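You operate a simulated robot arm through the tools that you are given. There is no shell and no other tool.

Carry out the task below with a simulated robot arm. There is one attempt and no reset: what you move stays moved.

TASK
Dry the glass cup with the orange rim on hot air.
Fine: stand it in the dryer, push the grey slider off the air slots, run the fan till the drops are gone, switch off; leave the cup there and the slots open.

The check looks at the end state, three seconds after you hand in, the way a careful person would. Anything else that was tipped, shoved, dropped, spilled or broken makes it a failure.

THE ROBOT
A 6-joint arm with a two-finger gripper, fixed in place. Base frame: the origin is at the foot of the arm, x ahead of it, y to its left, z up; the work surface is at about z = 0. Units: mm, degrees, N and s.
With the tool pointing down near the work surface it reaches from about 240 to 620 mm from the base axis. Its first joint turns from -66.0 to 66.0 degrees. Payload 1.37 kg.
The TCP is the grasp point between the finger pads, 22 mm short of the fingertips. In the tool frame z runs along the fingers and y along their closing line. Largest opening 92 mm; the body of the gripper starts 65 mm behind the TCP.
Orientation is told as [roll, pitch, yaw] about the base's x, y, z axes, in that order, counted from this pose: with the fingers straight down and closing along the base's y, the tool's x points along the base's -x, its y along +y and its z along -z.

THE INTERFACE
- The arm moves only by the tool arm_command. Its argument "moves" is a list that holds one entry, the list of rows, each a list of 6 numbers: the shift along the base's x, y, z in mm, then the turn, a rotation vector about the base's x, y, z in degrees. In form: [[[x, y, z, rx, ry, rz], ...]]. A call has 1 to 20 rows; each row shifts and turns the commanded pose from where the row before left it. "gripper" is the gripper command, from -1 (fully open) to 1 (shut), values between in proportion, set as the call begins (left out, the last holds). A row lasts 0.2 s, in which the tool goes at most 50 mm and 8.6 degrees; a call with a longer step from one row to the next is refused whole, and so is a gripper value outside its range. A pose out of reach is approached as far as the arm can. The call stops where the force on the tool passes 40 N (or 10 N more than at its start, if that is more) or the arm is blocked; 0.2 s more then pass. The fingers move at their own pace and stop on an object; they squeeze with about 26 N. The grip force told is the motor's: it shows also when the fingers shut on nothing. Time passes only in rows, and 0.2 s behind the last, so rows that do not move let the fingers close. The reply holds the time, the measured pose of the TCP, the force on the tool along the base axes, the opening and the grip force, in the units named above and with some noise, with the torque about the TCP (base axes, N m) and any sound that the robot's microphone picked up.
- Cameras (640 x 400 px; columns grow to the right, rows downward): "scene" is fixed at [31.1, -422.3, 601.4]; the picture's right is [0.83, -0.55, 0.00], its down [-0.23, -0.34, -0.91] and it looks along [0.50, 0.76, -0.41] (base axes); focal length 361 px, centre (320, 200). "wrist" rides on the gripper at [71, 19, -102] in the tool frame; the picture's right is [-0.26, 0.97, 0.00], its down [-0.75, -0.20, -0.63] and it looks along [-0.60, -0.16, 0.78] (tool axes); focal length 280 px, centre (320, 200). There is no depth. A picture from a camera that has moved, and an enlarged one, comes with that camera's place and axes in the base frame and with its lens.
- snapshot(camera): a new picture of that camera. The clock stands still meanwhile.
- zoom(camera, box): a new picture of the part [left, top, right, bottom] of that camera's present view, enlarged. The clock stands still meanwhile.
- hand_in(): hands the job in; it is judged then, once.

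Nothing tells you positions but the pictures and the camera data. Unless the task says otherwise, let go and move clear before handing in.

The tools are called after ">>>" as name(argument=value, ...) on one line, values as JSON. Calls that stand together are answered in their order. arm_command: Moves the arm, as the interface text tells. Its arguments: {"type":"object","properties":{"moves":{"type":"array"},"gripper":{"type":"number"}},"required":["moves"]} The other tools are called the same way: snapshot (camera) takes a picture; zoom (camera, box) takes an enlarged picture of a part of a camera's view; hand_in () hands the job in.

At the start:

```text
clock: 0.0
tcp_pos: [398.1, 186.1, 360.1]
ee_rot: [0.0, 0.0, 0.0]
force: [0.2, 0.4, -0.6]
torque: [0.01, -0.01, -0.02]
gripper_width: 91.9
grip_force: 0.1
```

scene: 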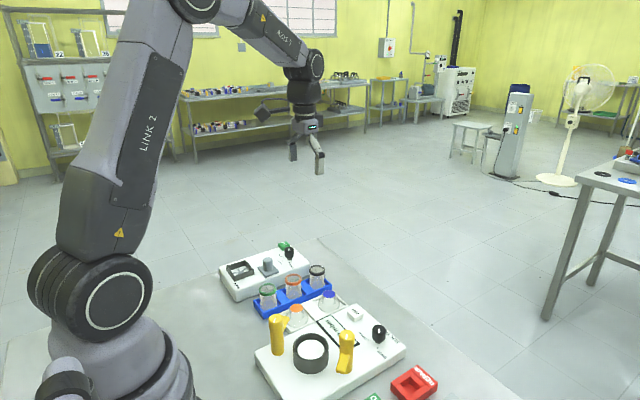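
wrist: 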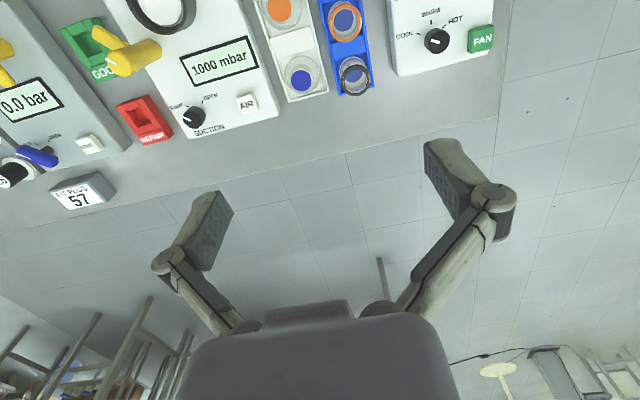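

I see a bench with a dryer box (knob COOL/WARM/HOT, green FAN button), a blue rack of glass cups with coloured rims, a white rack, and a suction device. I'll zoom in before moving anything.

>>> zoom(camera="scene", box=[200, 230, 360, 330])

>>> zoom(camera="scene", box=[240, 280, 440, 400])

>>> zoom(camera="wrist", box=[240, 0, 520, 175])

```text
4.00 times, centred on (280, 280) of scene
camera zoom: at [31.1, -422.3, 601.4], right [0.83, -0.55, 0.0], down [-0.23, -0.34, -0.91], along [0.5, 0.76, -0.41], focal length 1443 px, centre (480, -120)
```

zoom: 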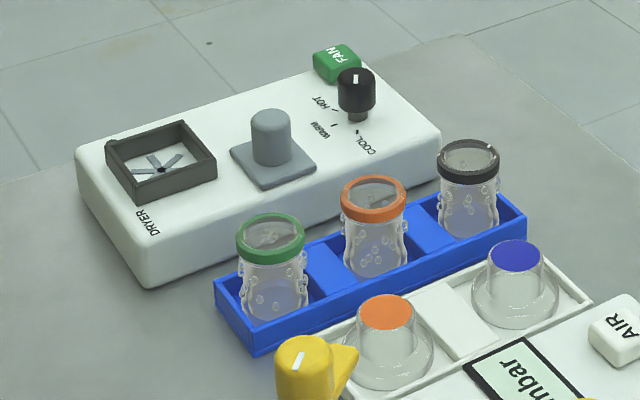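

```text
3.20 times, centred on (340, 340) of scene
camera zoom: at [31.1, -422.3, 601.4], right [0.83, -0.55, 0.0], down [-0.23, -0.34, -0.91], along [0.5, 0.76, -0.41], focal length 1154 px, centre (256, -248)
```

zoom: 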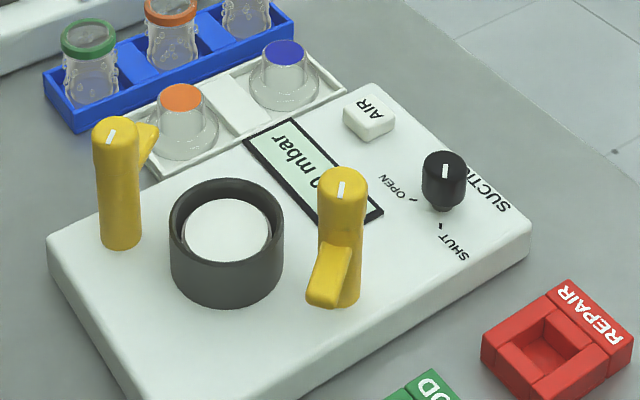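

```text
2.29 times, centred on (380, 88) of wrist
camera zoom: at [326.8, 205.6, 461.4], right [0.26, 0.97, 0.0], down [0.75, -0.2, 0.63], along [0.6, -0.16, -0.78], focal length 641 px, centre (183, 457)
```

zoom: 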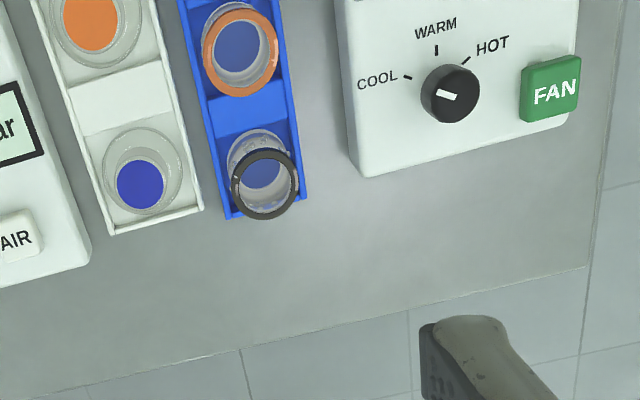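

The dryer is the far white box at about x 260–450, y 290–370. It has a square dark frame, a grey slider with a knob, a temperature knob and a FAN button. The orange-rimmed cup is the middle one in the blue rack, so I'll move the wrist camera back for a straight look.

>>> arm_command(moves=[[[-20, 18, 0, 0, 0, 0], [-20, 18, 0, 0, 0, 0], [-20, 18, 0, 0, 0, 0], [-20, 18, 0, 0, 0, 0], [-20, 18, 0, 0, 0, 0], [-20, 18, 0, 0, 0, 0], [-20, 18, 0, 0, 0, 0], [-20, 18, 0, 0, 0, 0]]], gripper=-1)

>>> snapshot(camera="wrist")

```text
clock: 1.8
tcp_pos: [239.2, 330.7, 362.1]
ee_rot: [0.0, 0.0, 0.0]
force: [0.2, -0.7, 1.0]
torque: [-0.01, 0.01, 0.01]
gripper_width: 91.8
grip_force: 0.0
```

```text
taken
camera wrist: at [168.3, 350.4, 463.0], right [0.26, 0.96, 0.0], down [0.75, -0.2, 0.63], along [0.6, -0.16, -0.78], focal length 280 px, centre (320, 200)
```

wrist: 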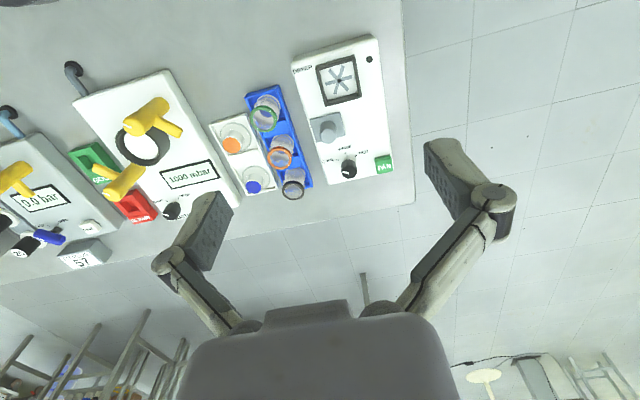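

>>> zoom(camera="wrist", box=[240, 20, 420, 210])

>>> zoom(camera="wrist", box=[280, 30, 400, 110])

>>> zoom(camera="wrist", box=[200, 70, 320, 210])

>>> zoom(camera="wrist", box=[300, 100, 400, 190])

```text
2.11 times, centred on (330, 115) of wrist
camera zoom: at [168.3, 350.4, 463.0], right [0.26, 0.96, 0.0], down [0.75, -0.2, 0.63], along [0.6, -0.16, -0.78], focal length 590 px, centre (299, 379)
```

zoom: 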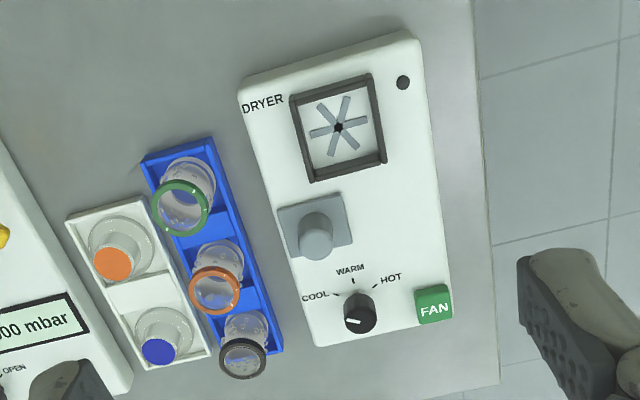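

```text
5.00 times, centred on (340, 70) of wrist
camera zoom: at [168.3, 350.4, 463.0], right [0.26, 0.96, 0.0], down [0.75, -0.2, 0.63], along [0.6, -0.16, -0.78], focal length 1402 px, centre (220, 850)
```

zoom: 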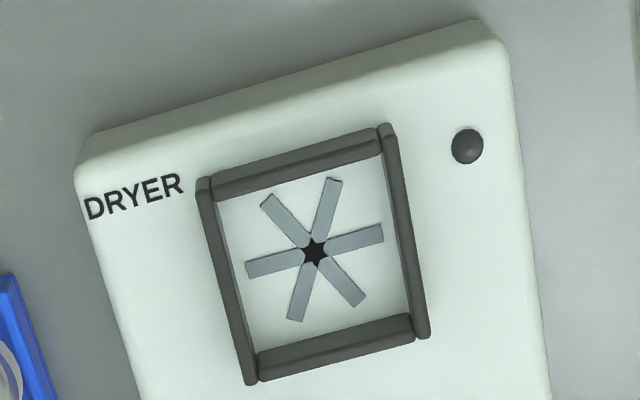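

```text
2.86 times, centred on (260, 140) of wrist
camera zoom: at [168.3, 350.4, 463.0], right [0.26, 0.96, 0.0], down [0.75, -0.2, 0.63], along [0.6, -0.16, -0.78], focal length 801 px, centre (491, 371)
```

zoom: 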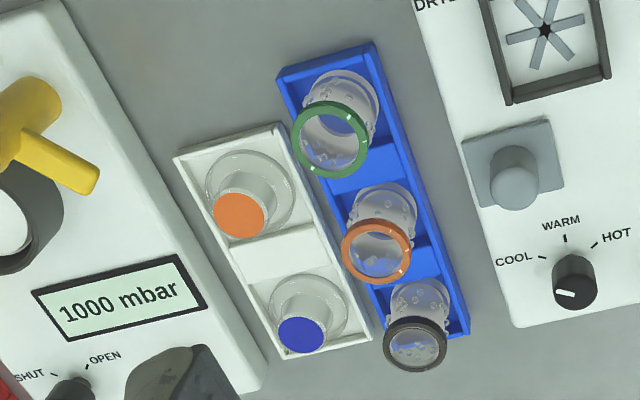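

```text
4.44 times, centred on (350, 145) of wrist
camera zoom: at [168.3, 350.4, 463.0], right [0.26, 0.96, 0.0], down [0.75, -0.2, 0.63], along [0.6, -0.16, -0.78], focal length 1246 px, centre (187, 444)
```

zoom: 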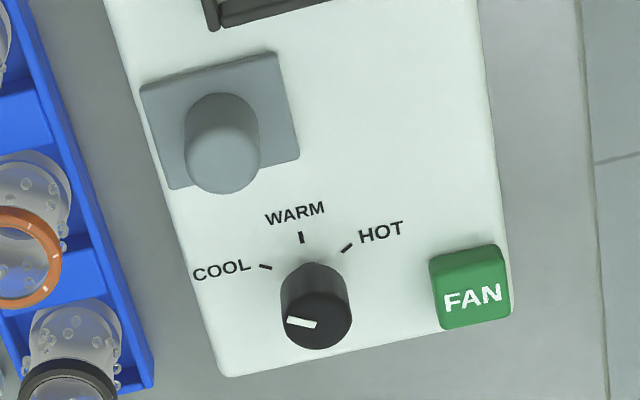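

Everything looks aligned with the base axes. The blue rack runs along x at y≈224, with cups at x≈310, 381 (orange) and 451, and the dryer well is at about (290, 346). The slider knob is near (356, 312), the temperature knob near (429, 331) and FAN near (447, 391). I'll go lower for a closer look at the dryer.

>>> arm_command(moves=[[[-2, 4, -18, 0, 0, 0], [-2, 4, -18, 0, 0, 0], [-2, 4, -18, 0, 0, 0], [-2, 4, -18, 0, 0, 0], [-2, 4, -18, 0, 0, 0], [-2, 4, -18, 0, 0, 0], [-2, 4, -18, 0, 0, 0], [-2, 4, -18, 0, 0, 0], [0, 0, 0, 0, 0, 0]]])

>>> snapshot(camera="wrist")

>>> zoom(camera="wrist", box=[250, 80, 430, 200])

```text
clock: 3.8
tcp_pos: [223.5, 362.8, 218.7]
ee_rot: [0.2, 0.1, 0.0]
force: [-0.6, -0.3, 0.8]
torque: [-0.03, -0.04, -0.01]
gripper_width: 92.3
grip_force: 0.1
```

```text
taken
camera wrist: at [152.0, 381.7, 318.9], right [0.26, 0.97, 0.0], down [0.75, -0.2, 0.63], along [0.6, -0.16, -0.78], focal length 280 px, centre (320, 200)
```

wrist: 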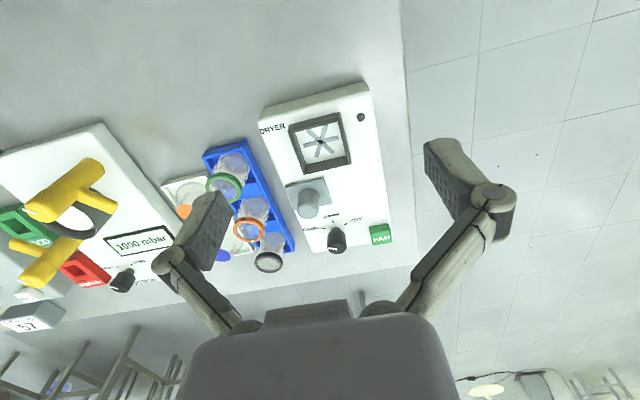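

```text
3.33 times, centred on (340, 140) of wrist
camera zoom: at [152.0, 381.7, 318.9], right [0.26, 0.97, 0.0], down [0.75, -0.2, 0.63], along [0.6, -0.16, -0.78], focal length 935 px, centre (253, 400)
```

zoom: 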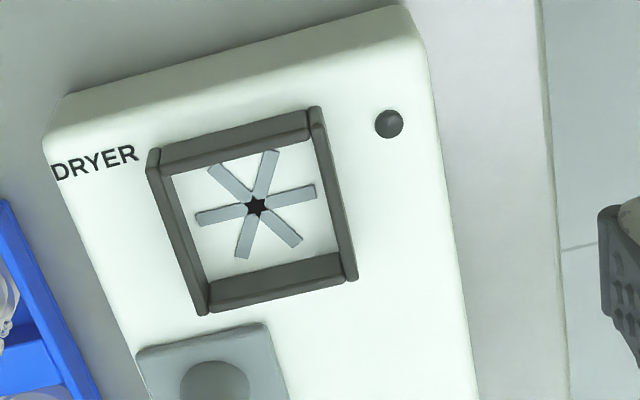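

>>> zoom(camera="wrist", box=[270, 165, 405, 260])

>>> zoom(camera="wrist", box=[180, 130, 310, 280])

>>> zoom(camera="scene", box=[215, 235, 315, 300])

```text
4.21 times, centred on (338, 212) of wrist
camera zoom: at [152.0, 381.7, 318.9], right [0.26, 0.97, 0.0], down [0.75, -0.2, 0.63], along [0.6, -0.16, -0.78], focal length 1181 px, centre (246, 147)
```

zoom: 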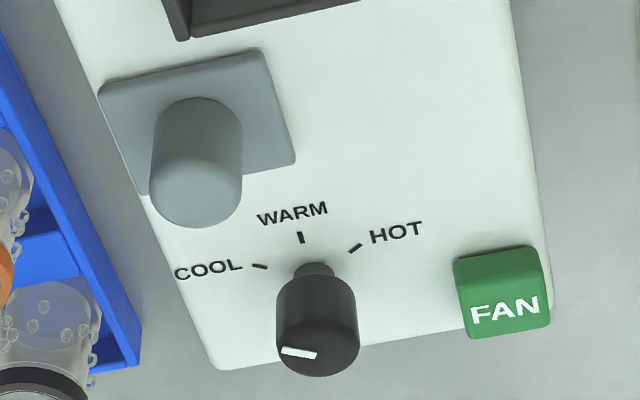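

```text
2.67 times, centred on (245, 205) of wrist
camera zoom: at [152.0, 381.7, 318.9], right [0.26, 0.97, 0.0], down [0.75, -0.2, 0.63], along [0.6, -0.16, -0.78], focal length 748 px, centre (520, 187)
```

zoom: 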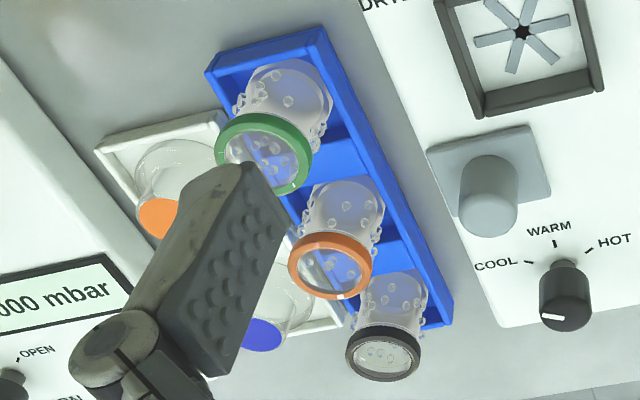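

```text
6.15 times, centred on (265, 268) of scene
camera zoom: at [31.1, -422.3, 601.4], right [0.83, -0.55, 0.0], down [-0.23, -0.34, -0.91], along [0.5, 0.76, -0.41], focal length 2219 px, centre (658, -215)
```

zoom: 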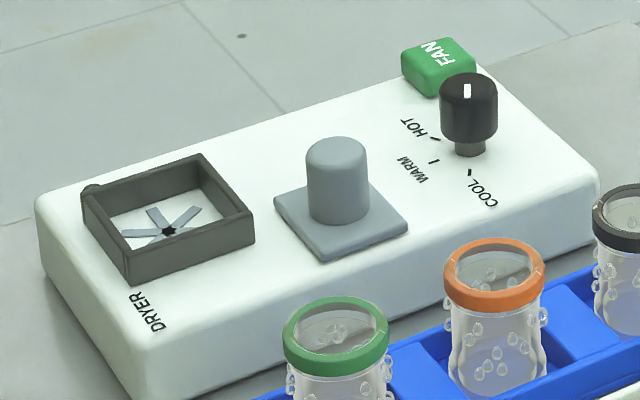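

The temperature knob points to COOL, and the slider plate spans about x 336–378, y 287–338 with a knob about 28 mm wide. The only free space for it is toward +y. I'll shut the fingers and go above the -y side of the slider knob, then check.

>>> arm_command(moves=[[[16.7, -10, -5, 0, 0, 0], [16.7, -10, -5, 0, 0, 0], [16.7, -10, -5, 0, 0, 0], [16.7, -10, -5, 0, 0, 0], [16.7, -10, -5, 0, 0, 0], [16.7, -10, -5, 0, 0, 0], [16.7, -10, -10, 0, 0, 0], [16.7, -10, -10, 0, 0, 0], [0, 0, 0, 0, 0, 0], [0, 0, 0, 0, 0, 0]]], gripper=1)

>>> snapshot(camera="wrist")

>>> zoom(camera="scene", box=[200, 180, 360, 320])

```text
clock: 6.0
tcp_pos: [355.6, 281.2, 167.0]
ee_rot: [0.1, 0.1, -0.1]
force: [0.6, 0.9, -0.3]
torque: [-0.02, -0.02, 0.0]
gripper_width: 0.0
grip_force: 25.9
```

```text
taken
camera wrist: at [283.6, 300.3, 266.3], right [0.26, 0.97, 0.0], down [0.75, -0.2, 0.63], along [0.6, -0.16, -0.78], focal length 280 px, centre (320, 200)
```

wrist: 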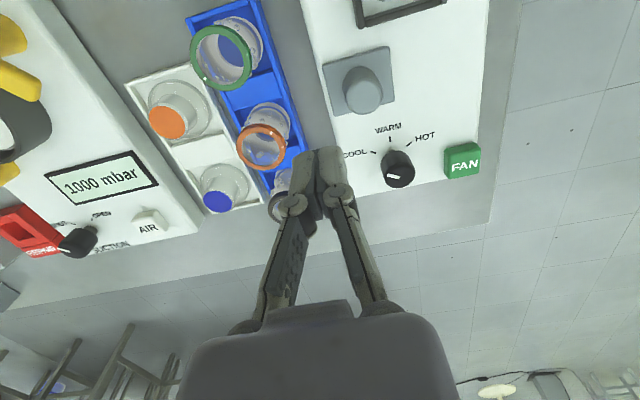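

```text
2.86 times, centred on (280, 250) of scene
camera zoom: at [31.1, -422.3, 601.4], right [0.83, -0.55, 0.0], down [-0.23, -0.34, -0.91], along [0.5, 0.76, -0.41], focal length 1030 px, centre (434, 57)
```

zoom: 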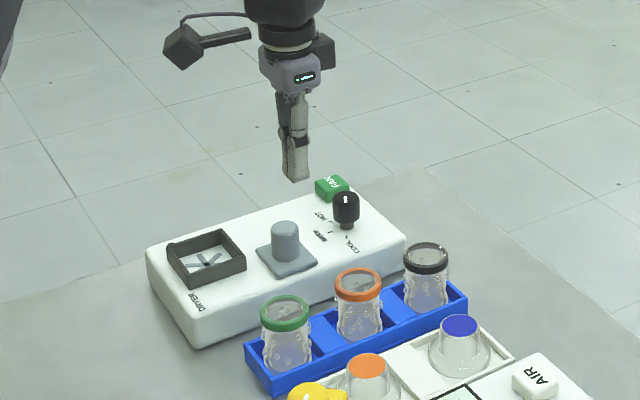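

The slider knob is confirmed at about (355, 312), top z≈69, and the shut fingers are at y≈281 beside it. I'll go down with the tips just above the plate.

>>> arm_command(moves=[[[0, 0, -12, 0, 0, 0], [0, 0, -12, 0, 0, 0], [0, 0, -12, 0, 0, 0], [0, 0, -12, 0, 0, 0], [0, 0, -12, 0, 0, 0], [0, 0, -12, 0, 0, 0], [0, 0, -10, 0, 0, 0], [0, 0, -8, 0, 0, 0], [0, 0, -6, 0, 0, 0], [0, 0, 0, 0, 0, 0]]])

>>> zoom(camera="scene", box=[215, 220, 335, 310])

>>> snapshot(camera="wrist")

```text
clock: 8.2
tcp_pos: [355.1, 282.1, 71.4]
ee_rot: [0.0, 0.0, 0.0]
force: [0.7, -0.6, 0.2]
torque: [0.0, 0.04, 0.0]
gripper_width: 0.0
grip_force: 25.3
```

```text
4.44 times, centred on (275, 265) of scene
camera zoom: at [31.1, -422.3, 601.4], right [0.83, -0.55, 0.0], down [-0.23, -0.34, -0.91], along [0.5, 0.76, -0.41], focal length 1603 px, centre (520, -89)
```

zoom: 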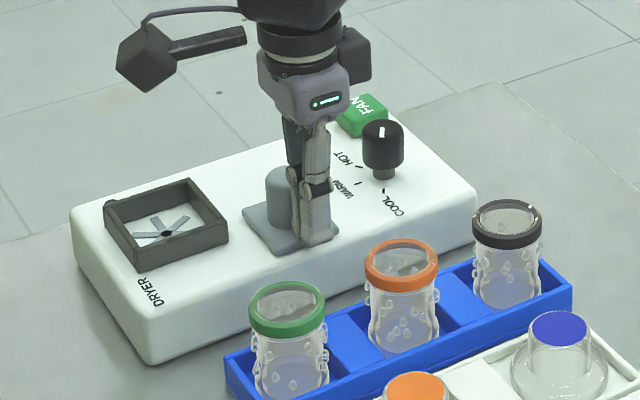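

```text
taken
camera wrist: at [283.8, 302.5, 171.6], right [0.26, 0.97, 0.0], down [0.75, -0.2, 0.63], along [0.6, -0.16, -0.78], focal length 280 px, centre (320, 200)
```

wrist: 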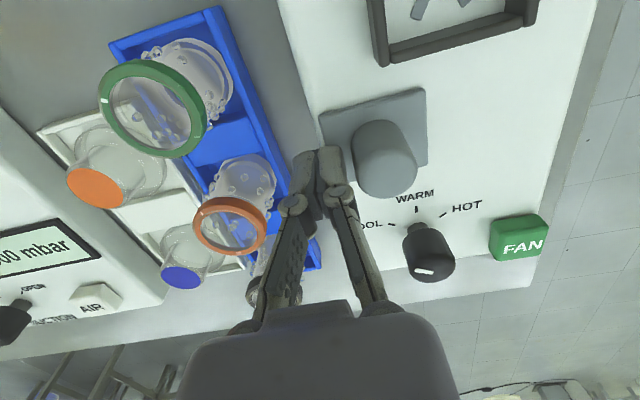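

The fingers are beside the knob with the tips at about z 49. I'll push toward +y in small steps.

>>> arm_command(moves=[[[0, 3, -1, 0, 0, 0], [0, 3, -1, 0, 0, 0], [0, 3, 0, 0, 0, 0], [0, 3, 0, 0, 0, 0], [0, 3, 0, 0, 0, 0], [0, 3, 0, 0, 0, 0], [0, 3, 0, 0, 0, 0], [0, 0, 0, 0, 0, 0]]])

>>> zoom(camera="scene", box=[215, 220, 335, 310])

>>> zoom(camera="wrist", box=[260, 0, 580, 300])

```text
clock: 10.0
tcp_pos: [354.9, 302.0, 68.4]
ee_rot: [0.0, -0.1, 0.0]
force: [0.1, 0.9, -0.3]
torque: [-0.01, -0.01, -0.02]
gripper_width: 0.0
grip_force: 26.2
```

```text
4.44 times, centred on (275, 265) of scene
camera zoom: at [31.1, -422.3, 601.4], right [0.83, -0.55, 0.0], down [-0.23, -0.34, -0.91], along [0.5, 0.76, -0.41], focal length 1603 px, centre (520, -89)
```

zoom: 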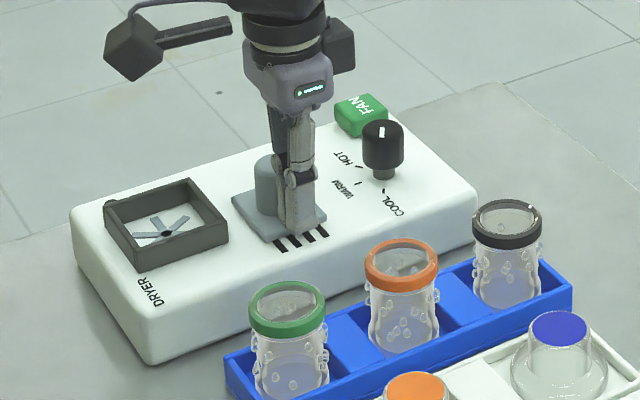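

```text
1.33 times, centred on (420, 150) of wrist
camera zoom: at [283.8, 322.0, 168.9], right [0.26, 0.97, 0.0], down [0.75, -0.2, 0.63], along [0.6, -0.16, -0.78], focal length 374 px, centre (187, 267)
```

zoom: 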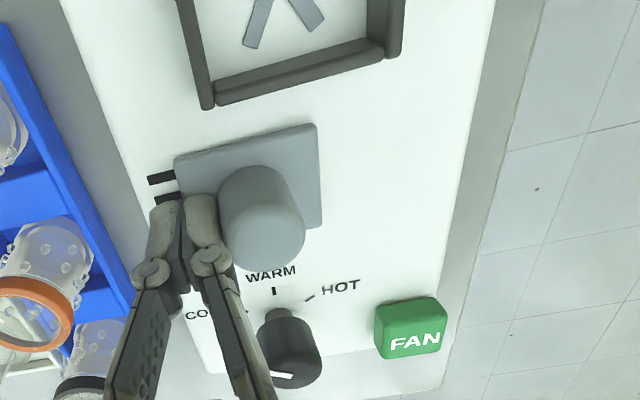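

The slots are appearing as the slider moves easily toward +y. I'll keep pushing.

>>> arm_command(moves=[[[0, 3, 0, 0, 0, 0], [0, 3, 0, 0, 0, 0], [0, 3, 0, 0, 0, 0], [0, 3, 0, 0, 0, 0], [0, 3, 0, 0, 0, 0], [0, 3, 0, 0, 0, 0], [0, 3, 0, 0, 0, 0], [0, 3, 0, 0, 0, 0], [0, 0, 0, 0, 0, 0]]])

>>> zoom(camera="scene", box=[215, 220, 335, 310])

>>> zoom(camera="wrist", box=[260, 0, 580, 300])

```text
clock: 12.0
tcp_pos: [356.4, 326.3, 68.4]
ee_rot: [0.0, -0.1, 0.0]
force: [-0.7, -0.1, 0.9]
torque: [-0.02, 0.01, -0.01]
gripper_width: 0.1
grip_force: 25.9
```

```text
4.44 times, centred on (275, 265) of scene
camera zoom: at [31.1, -422.3, 601.4], right [0.83, -0.55, 0.0], down [-0.23, -0.34, -0.91], along [0.5, 0.76, -0.41], focal length 1603 px, centre (520, -89)
```

zoom: 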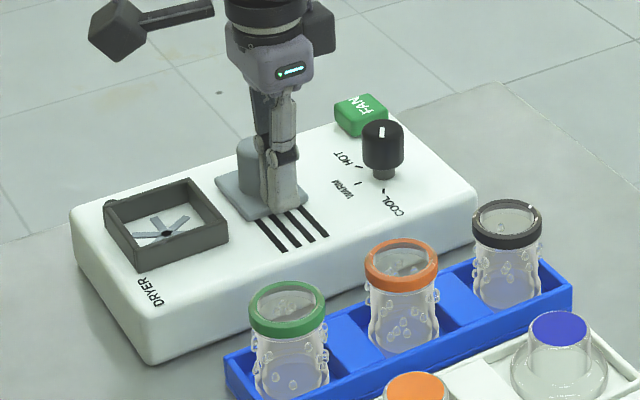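

```text
1.33 times, centred on (420, 150) of wrist
camera zoom: at [284.2, 346.7, 168.8], right [0.26, 0.97, 0.0], down [0.75, -0.2, 0.63], along [0.6, -0.16, -0.78], focal length 374 px, centre (187, 267)
```

zoom: 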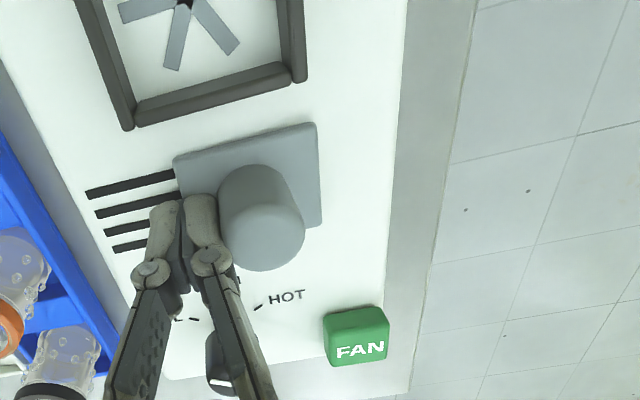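

>>> arm_command(moves=[[[0, 2.5, 0, 0, 0, 0], [0, 2.5, 0, 0, 0, 0], [0, 2.5, 0, 0, 0, 0], [0, 2.5, 0, 0, 0, 0], [0, 2.5, 0, 0, 0, 0], [0, 2.5, 0, 0, 0, 0], [0, 0, 0, 0, 0, 0]]])

>>> zoom(camera="scene", box=[215, 220, 335, 310])

>>> zoom(camera="wrist", box=[260, 0, 580, 300])

```text
clock: 13.6
tcp_pos: [356.8, 342.1, 68.7]
ee_rot: [0.0, 0.1, 0.0]
force: [-0.6, -0.6, -1.0]
torque: [-0.01, 0.02, -0.01]
gripper_width: 0.0
grip_force: 26.3
```

```text
4.44 times, centred on (275, 265) of scene
camera zoom: at [31.1, -422.3, 601.4], right [0.83, -0.55, 0.0], down [-0.23, -0.34, -0.91], along [0.5, 0.76, -0.41], focal length 1603 px, centre (520, -89)
```

zoom: 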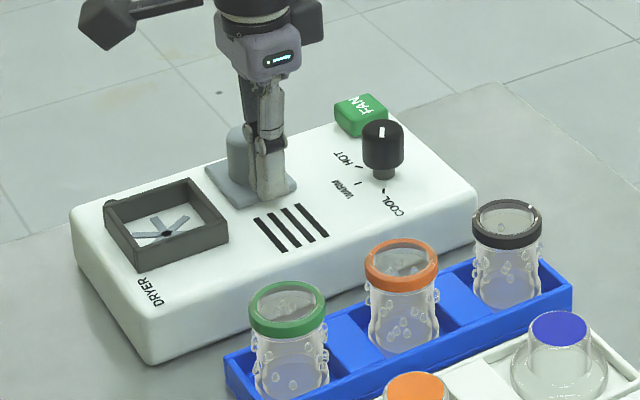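

```text
1.33 times, centred on (420, 150) of wrist
camera zoom: at [284.1, 361.9, 169.2], right [0.26, 0.97, 0.0], down [0.75, -0.2, 0.63], along [0.6, -0.16, -0.78], focal length 374 px, centre (187, 267)
```

zoom: 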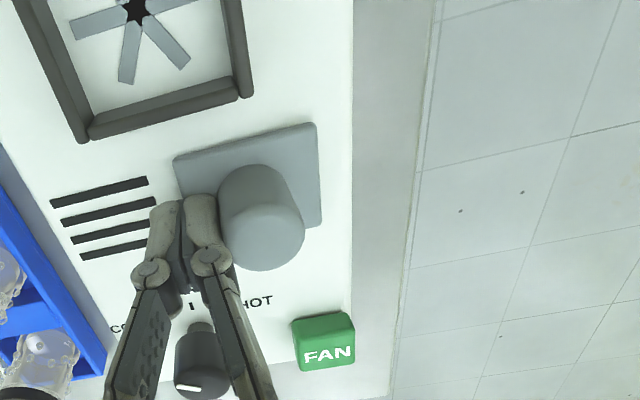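

All four slots are clear with a small gap. I'll push a few millimetres more for margin, then back off and rise.

>>> arm_command(moves=[[[0, 1, 0, 0, 0, 0], [0, 1, 0, 0, 0, 0], [0, 1, 0, 0, 0, 0], [0, 1, 0, 0, 0, 0], [0, 0, 0, 0, 0, 0], [0, -4, 0, 0, 0, 0], [0, -6, 0, 0, 0, 0], [0, 0, 10, 0, 0, 0], [0, 0, 20, 0, 0, 0], [0, 0, 25, 0, 0, 0], [0, 0, 25, 0, 0, 0], [0, 0, 0, 0, 0, 0]]])

>>> zoom(camera="scene", box=[215, 220, 335, 310])

>>> snapshot(camera="wrist")

```text
clock: 16.2
tcp_pos: [354.4, 336.8, 150.0]
ee_rot: [-0.1, 0.0, 0.0]
force: [0.1, -0.1, 0.3]
torque: [0.02, 0.0, 0.02]
gripper_width: 0.1
grip_force: 25.7
```

```text
4.44 times, centred on (275, 265) of scene
camera zoom: at [31.1, -422.3, 601.4], right [0.83, -0.55, 0.0], down [-0.23, -0.34, -0.91], along [0.5, 0.76, -0.41], focal length 1603 px, centre (520, -89)
```

zoom: 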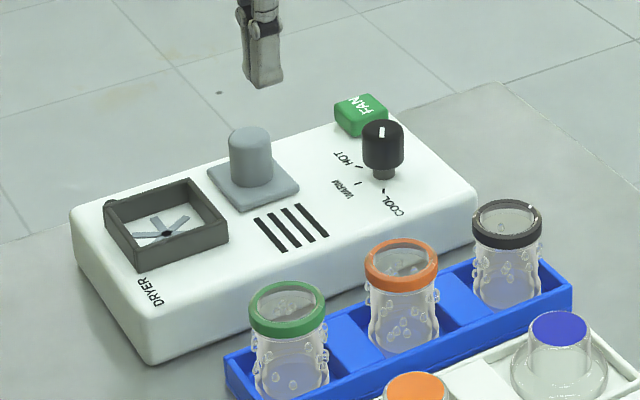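

```text
taken
camera wrist: at [283.7, 356.8, 249.6], right [0.26, 0.97, 0.0], down [0.75, -0.2, 0.62], along [0.6, -0.16, -0.78], focal length 280 px, centre (320, 200)
```

wrist: 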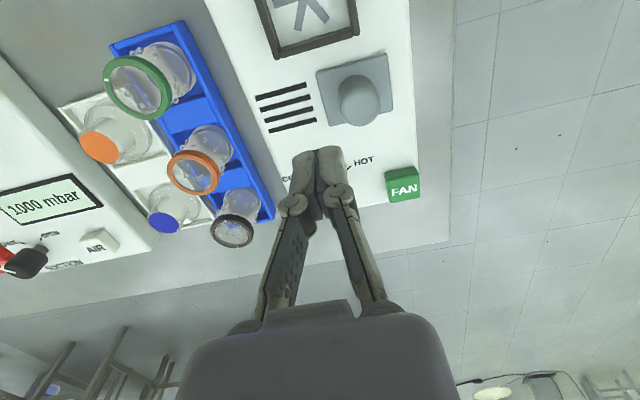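

>>> zoom(camera="wrist", box=[220, 20, 440, 170])

>>> zoom(camera="scene", box=[240, 245, 310, 290])

```text
2.67 times, centred on (330, 95) of wrist
camera zoom: at [283.7, 356.8, 249.6], right [0.26, 0.97, 0.0], down [0.75, -0.2, 0.62], along [0.6, -0.16, -0.78], focal length 748 px, centre (293, 480)
```

zoom: 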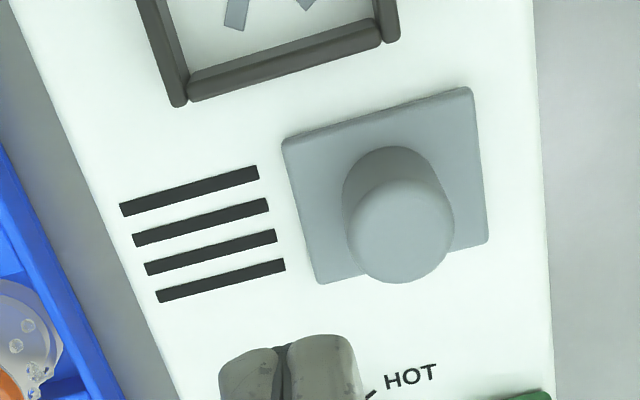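

```text
8.89 times, centred on (275, 268) of scene
camera zoom: at [31.1, -422.3, 601.4], right [0.83, -0.55, 0.0], down [-0.23, -0.34, -0.91], along [0.5, 0.76, -0.41], focal length 3206 px, centre (720, -400)
```

zoom: 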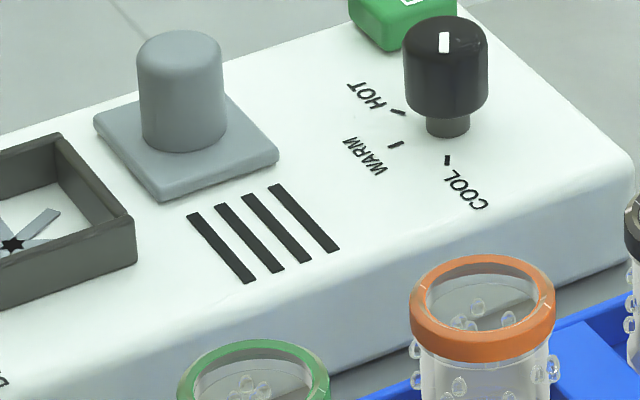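

The slots are now fully open and the slider stands clear of them. Next is the temperature knob at about (430, 331): I'll go above it, turn the tool +60° and half-open the fingers so I can turn it clockwise from COOL to HOT.

>>> arm_command(moves=[[[9.5, -0.7, 0, 0, 0, 7.5], [9.5, -0.7, 0, 0, 0, 7.5], [9.5, -0.7, 0, 0, 0, 7.5], [9.5, -0.7, 0, 0, 0, 7.5], [9.5, -0.7, 0, 0, 0, 7.5], [9.5, -0.7, 0, 0, 0, 7.5], [9.5, -0.7, 0, 0, 0, 7.5], [9.5, -0.7, 0, 0, 0, 7.5], [0, 0, 0, 0, 0, 0], [0, 0, 0, 0, 0, 0]]], gripper=-0.1)

>>> snapshot(camera="wrist")

>>> zoom(camera="scene", box=[215, 180, 375, 300])

```text
clock: 18.4
tcp_pos: [433.8, 330.3, 149.2]
ee_rot: [0.0, 0.0, 60.0]
force: [0.5, 0.5, -0.3]
torque: [0.0, 0.0, 0.01]
gripper_width: 50.6
grip_force: 0.1
```

```text
taken
camera wrist: at [380.4, 278.6, 250.5], right [-0.71, 0.71, 0.0], down [0.55, 0.55, 0.63], along [0.44, 0.44, -0.78], focal length 280 px, centre (320, 200)
```

wrist: 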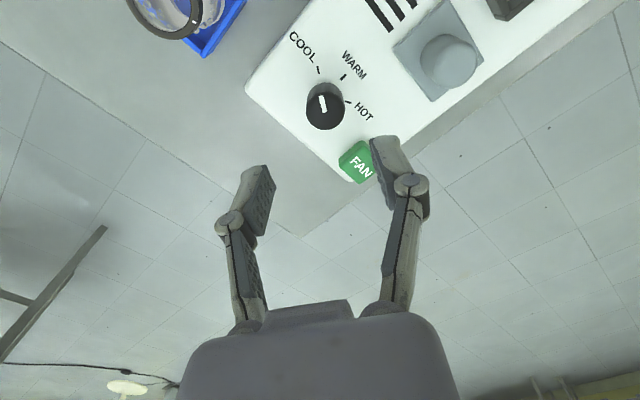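

```text
3.33 times, centred on (295, 240) of scene
camera zoom: at [31.1, -422.3, 601.4], right [0.83, -0.55, 0.0], down [-0.23, -0.34, -0.91], along [0.5, 0.76, -0.41], focal length 1202 px, centre (403, 67)
```

zoom: 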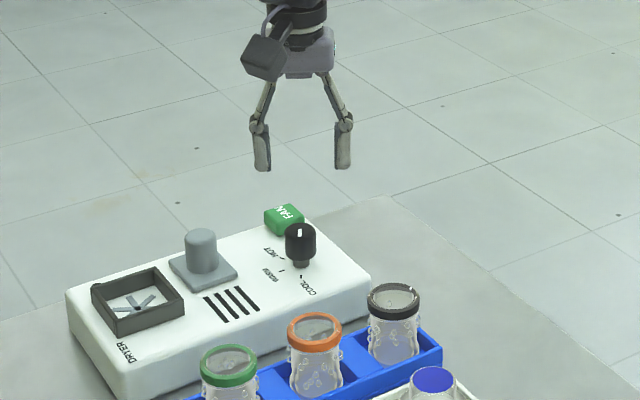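

>>> zoom(camera="wrist", box=[270, 20, 400, 190])

```text
2.35 times, centred on (335, 105) of wrist
camera zoom: at [380.4, 278.6, 250.5], right [-0.71, 0.71, 0.0], down [0.55, 0.55, 0.63], along [0.44, 0.44, -0.78], focal length 660 px, centre (285, 424)
```

zoom: 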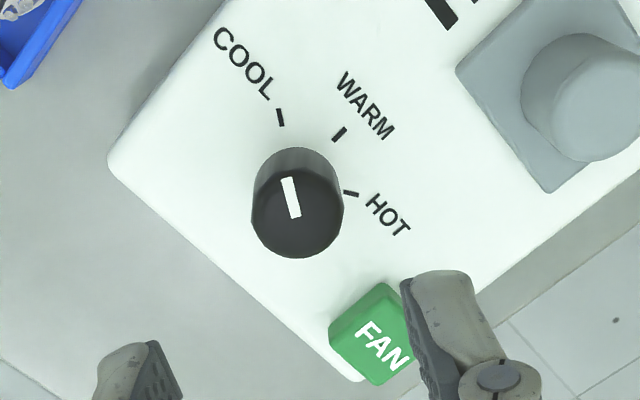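

The knob centre is at about (429, 331). I'll shift 3 mm and go down around it.

>>> arm_command(moves=[[[-3, 0.6, -10, 0, 0, 0], [0, 0, -12, 0, 0, 0], [0, 0, -12, 0, 0, 0], [0, 0, -12, 0, 0, 0], [0, 0, -12, 0, 0, 0], [0, 0, -10, 0, 0, 0], [0, 0, -9, 0, 0, 0], [0, 0, -8, 0, 0, 0], [0, 0, 0, 0, 0, 0]]])

>>> zoom(camera="scene", box=[215, 180, 375, 300])

>>> snapshot(camera="wrist")

```text
clock: 20.4
tcp_pos: [430.3, 332.3, 62.2]
ee_rot: [0.0, 0.0, 60.0]
force: [-0.5, -0.1, -0.9]
torque: [0.0, 0.03, 0.02]
gripper_width: 50.7
grip_force: 0.1
```

```text
3.33 times, centred on (295, 240) of scene
camera zoom: at [31.1, -422.3, 601.4], right [0.83, -0.55, 0.0], down [-0.23, -0.34, -0.91], along [0.5, 0.76, -0.41], focal length 1202 px, centre (403, 67)
```

zoom: 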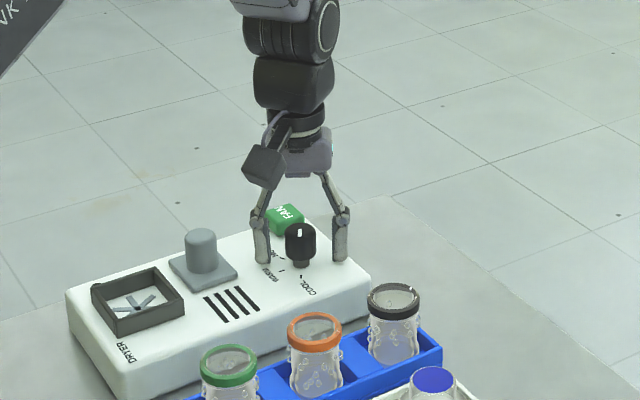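

```text
taken
camera wrist: at [376.8, 280.4, 163.8], right [-0.7, 0.71, 0.0], down [0.55, 0.55, 0.63], along [0.44, 0.44, -0.78], focal length 280 px, centre (320, 200)
```

wrist: 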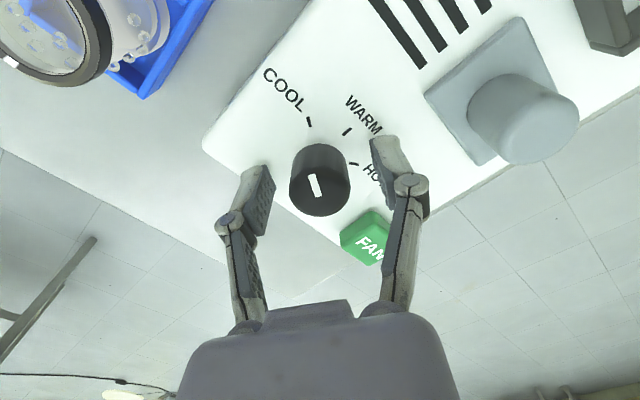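

The knob sits between the fingers, so I'll close on it.

>>> arm_command(moves=[[[0, 0, 0, 0, 0, 0], [0, 0, 0, 0, 0, 0], [0, 0, 0, 0, 0, 0], [0, 0, 0, 0, 0, 0]]], gripper=1)

```text
clock: 21.4
tcp_pos: [429.6, 331.8, 62.6]
ee_rot: [-0.1, 0.1, 60.1]
force: [-4.5, 2.7, 0.7]
torque: [0.01, 0.06, -0.03]
gripper_width: 25.1
grip_force: 28.2
```

I have it gripped at 25 mm with small side forces. I'll turn clockwise in a first part of 60°.

>>> arm_command(moves=[[[0, 0, 0, 0, 0, -6], [0, 0, 0, 0, 0, -6], [0, 0, 0, 0, 0, -6], [0, 0, 0, 0, 0, -6], [0, 0, 0, 0, 0, -6], [0, 0, 0, 0, 0, -6], [0, 0, 0, 0, 0, -6], [0, 0, 0, 0, 0, -6], [0, 0, 0, 0, 0, -6], [0, 0, 0, 0, 0, -6], [0, 0, 0, 0, 0, 0]]])

>>> snapshot(camera="wrist")

>>> zoom(camera="scene", box=[215, 180, 375, 300])

```text
clock: 23.8
tcp_pos: [430.2, 329.1, 64.2]
ee_rot: [0.1, -0.2, -0.1]
force: [19.0, 2.0, -9.3]
torque: [0.04, -0.33, 0.0]
gripper_width: 25.0
grip_force: 28.0
```

```text
taken
camera wrist: at [358.0, 349.8, 164.2], right [0.26, 0.96, 0.0], down [0.75, -0.21, 0.63], along [0.6, -0.16, -0.78], focal length 280 px, centre (320, 200)
```

wrist: 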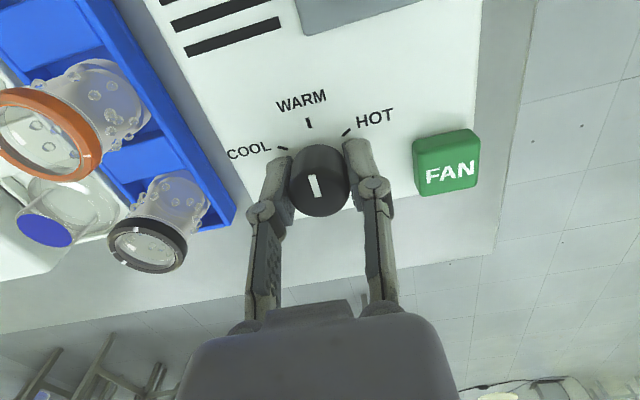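

```text
3.33 times, centred on (295, 240) of scene
camera zoom: at [31.1, -422.3, 601.5], right [0.83, -0.55, 0.0], down [-0.23, -0.34, -0.91], along [0.5, 0.76, -0.41], focal length 1202 px, centre (403, 67)
```

zoom: 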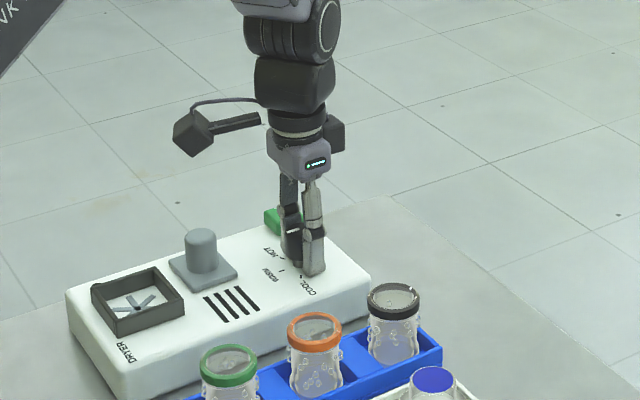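

The knob turned along and now points to WARM, but there's about 19 N side force in x. I'll ease that with a small shift, then continue to HOT.

>>> arm_command(moves=[[[0.8, 0, 0, 0, 0, 0], [0.7, 0, 0, 0, 0, 0], [0, 0, 0, 0, 0, 0]]])

```text
clock: 24.6
tcp_pos: [429.8, 330.8, 63.7]
ee_rot: [-0.1, 0.0, 0.0]
force: [-0.2, -14.5, 20.2]
torque: [-0.26, -0.19, 0.03]
gripper_width: 25.1
grip_force: 28.0
```

>>> arm_command(moves=[[[0, -0.4, 0.5, 0, 0, 0], [0, 0, 0, 0, 0, 0]]])

```text
clock: 25.2
tcp_pos: [429.9, 330.5, 64.3]
ee_rot: [0.0, 0.0, 0.0]
force: [3.3, -13.8, 12.9]
torque: [-0.18, 0.47, 0.03]
gripper_width: 25.1
grip_force: 28.4
```

>>> arm_command(moves=[[[0, 0, 0, 0, 0, -6], [0, 0, 0, 0, 0, -6], [0, 0, 0, 0, 0, -6], [0, 0, 0, 0, 0, -6], [0, 0, 0, 0, 0, -6], [0, 0, 0, 0, 0, 0]]])

>>> snapshot(camera="wrist")

```text
clock: 26.6
tcp_pos: [430.1, 329.9, 64.1]
ee_rot: [-0.4, 0.2, -30.2]
force: [-15.8, -21.3, 14.9]
torque: [-0.48, -0.15, 0.05]
gripper_width: 25.2
grip_force: 28.4
```

```text
taken
camera wrist: at [377.7, 382.5, 164.3], right [0.71, 0.7, -0.01], down [0.55, -0.55, 0.62], along [0.44, -0.45, -0.78], focal length 280 px, centre (320, 200)
```

wrist: 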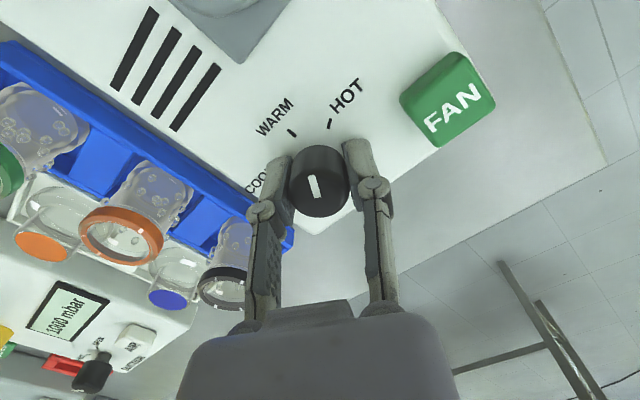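

Side force has grown to about 30 N from a small off-centre. I'll move with it to relax before going on.

>>> arm_command(moves=[[[-0.5, -0.7, 0.4, 0, 0, 0], [-0.5, -0.6, 0.4, 0, 0, 0], [0, 0, 0, 0, 0, 0]]])

```text
clock: 27.4
tcp_pos: [429.3, 328.7, 64.7]
ee_rot: [0.1, 0.1, -30.0]
force: [3.4, 5.6, -21.2]
torque: [0.06, -0.08, 0.02]
gripper_width: 25.5
grip_force: 27.8
```

>>> arm_command(moves=[[[0, 0.2, -0.4, 0, 0, 0], [0, 0, 0, 0, 0, -5], [0, 0, 0, 0, 0, -5], [0, 0, 0, 0, 0, -5], [0, 0, 0, 0, 0, -5], [0, 0, 0, 0, 0, 0]]])

```text
clock: 28.8
tcp_pos: [429.5, 328.9, 65.1]
ee_rot: [-0.3, 0.0, -50.1]
force: [-13.9, -14.3, 9.3]
torque: [-0.42, 0.06, 0.03]
gripper_width: 25.1
grip_force: 28.5
```

>>> arm_command(moves=[[[-0.4, -0.4, 0.2, 0, 0, 0], [0, 0, 0, 0, 0, -5], [0, 0, 0, 0, 0, -5], [0, 0, 0, 0, 0, 0]]])

>>> snapshot(camera="wrist")

>>> zoom(camera="wrist", box=[240, 80, 440, 240])

```text
clock: 29.8
tcp_pos: [429.3, 327.3, 66.1]
ee_rot: [0.0, 0.0, -60.0]
force: [-8.4, -10.4, 7.1]
torque: [-0.43, -0.02, 0.34]
gripper_width: 24.8
grip_force: 27.8
```

```text
taken
camera wrist: at [409.7, 400.0, 165.6], right [0.97, 0.25, 0.0], down [0.2, -0.75, 0.63], along [0.16, -0.6, -0.78], focal length 280 px, centre (320, 200)
```

wrist: 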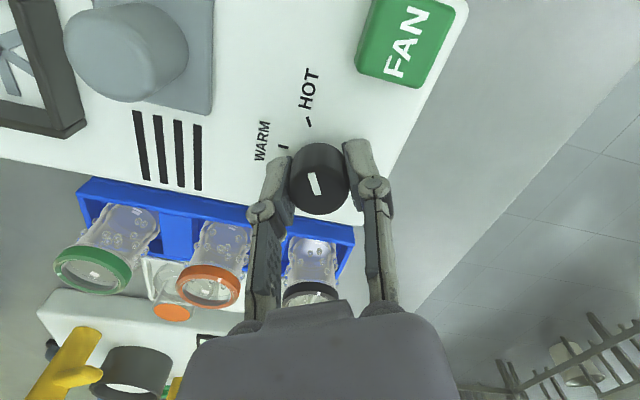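

```text
2.50 times, centred on (340, 160) of wrist
camera zoom: at [409.7, 400.0, 165.6], right [0.97, 0.25, 0.0], down [0.2, -0.75, 0.63], along [0.16, -0.6, -0.78], focal length 701 px, centre (270, 300)
```

zoom: 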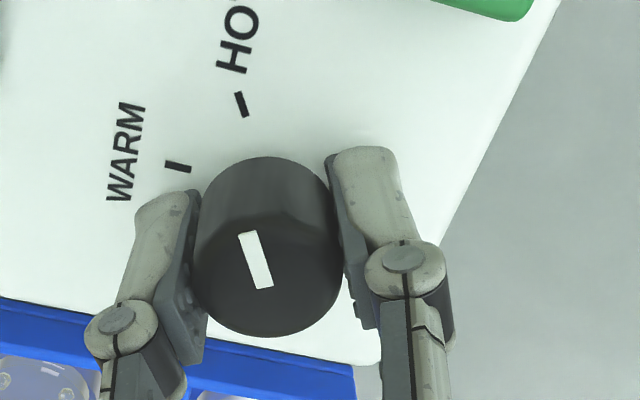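

The knob mark now points at HOT (about 63° past WARM, matching the tick) and the torque says end stop. I'll open the fingers and lift.

>>> arm_command(moves=[[[0, 0, 0, 0, 0, 0], [0, 0, 0, 0, 0, 0], [0, 0, 0, 0, 0, 0], [0, 0, 10, 0, 0, 0], [0, 0, 20, 0, 0, 0], [0, 0, 25, 0, 0, 0], [0, 0, 30, 0, 0, 0], [0, 0, 0, 0, 0, 0]]], gripper=-0.1)

>>> snapshot(camera="wrist")

>>> zoom(camera="scene", box=[215, 220, 335, 310])

```text
clock: 31.6
tcp_pos: [428.9, 329.5, 150.5]
ee_rot: [0.0, 0.0, -59.9]
force: [0.1, 0.0, 0.5]
torque: [0.01, -0.01, -0.01]
gripper_width: 50.7
grip_force: 0.0
```

```text
taken
camera wrist: at [410.2, 402.0, 251.6], right [0.97, 0.26, 0.0], down [0.2, -0.75, 0.63], along [0.16, -0.6, -0.78], focal length 280 px, centre (320, 200)
```

wrist: 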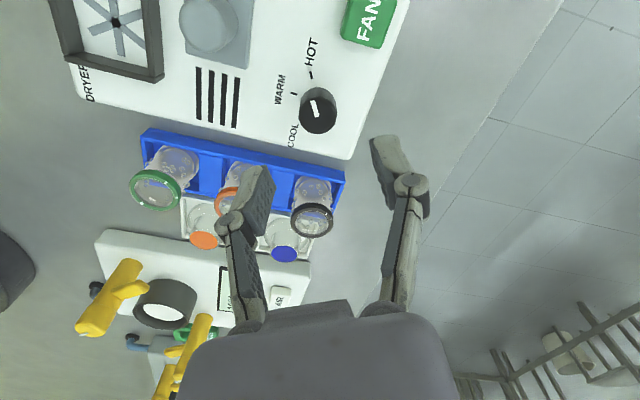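

```text
4.44 times, centred on (275, 265) of scene
camera zoom: at [31.1, -422.3, 601.4], right [0.83, -0.55, 0.0], down [-0.23, -0.34, -0.91], along [0.5, 0.76, -0.41], focal length 1603 px, centre (520, -89)
```

zoom: 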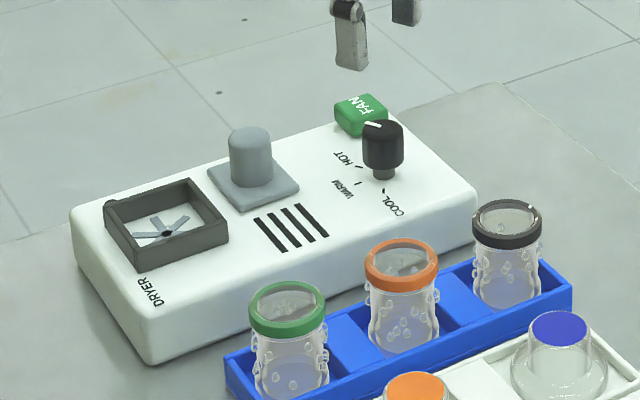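

The knob shows HOT. Now the cup: I'll swing back to yaw 0 and go above the orange-rimmed cup at about (381, 224) with a 60 mm opening.

>>> arm_command(moves=[[[-4.8, -10.5, 0, 0, 0, 6], [-4.8, -10.5, 0, 0, 0, 6], [-4.8, -10.5, 0, 0, 0, 6], [-4.8, -10.5, 0, 0, 0, 6], [-4.8, -10.5, 0, 0, 0, 6], [-4.8, -10.5, 0, 0, 0, 6], [-4.8, -10.5, 0, 0, 0, 6], [-4.8, -10.5, 0, 0, 0, 6], [-4.8, -10.5, 0, 0, 0, 6], [-4.8, -10.5, 0, 0, 0, 6], [0, 0, 0, 0, 0, 0]]], gripper=-0.3)

>>> snapshot(camera="wrist")

>>> zoom(camera="wrist", box=[220, 20, 420, 180])

>>> zoom(camera="scene", box=[215, 190, 375, 320])

```text
clock: 34.0
tcp_pos: [380.3, 223.4, 149.8]
ee_rot: [0.0, 0.0, 0.1]
force: [0.4, -0.4, -0.8]
torque: [0.01, 0.02, 0.0]
gripper_width: 59.8
grip_force: 0.1
```

```text
taken
camera wrist: at [309.3, 243.2, 250.5], right [0.26, 0.97, 0.0], down [0.75, -0.2, 0.62], along [0.6, -0.16, -0.78], focal length 280 px, centre (320, 200)
```

wrist: 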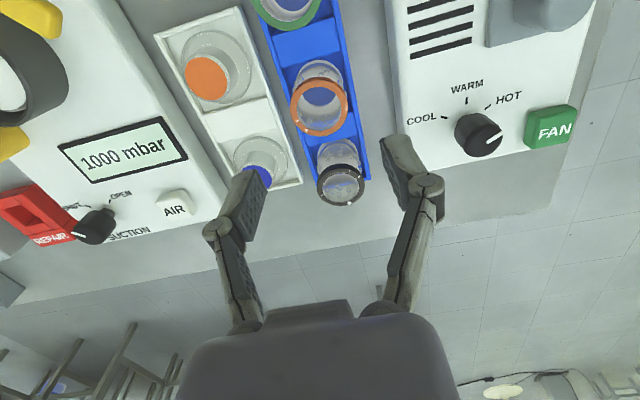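

```text
2.50 times, centred on (320, 100) of wrist
camera zoom: at [309.3, 243.2, 250.5], right [0.26, 0.97, 0.0], down [0.75, -0.2, 0.62], along [0.6, -0.16, -0.78], focal length 701 px, centre (320, 450)
```

zoom: 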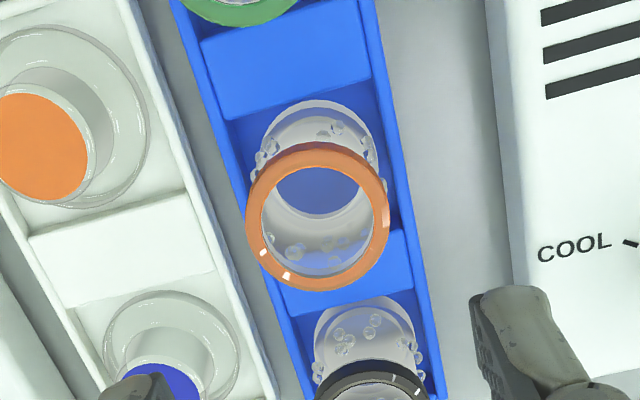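

```text
3.08 times, centred on (295, 255) of scene
camera zoom: at [31.1, -422.3, 601.4], right [0.83, -0.55, 0.0], down [-0.23, -0.34, -0.91], along [0.5, 0.76, -0.41], focal length 1110 px, centre (397, 31)
```

zoom: 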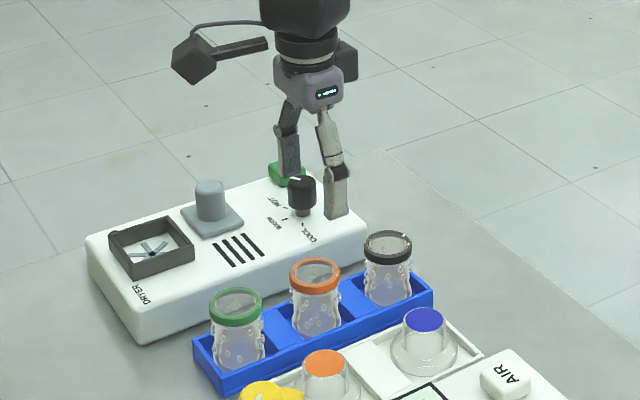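

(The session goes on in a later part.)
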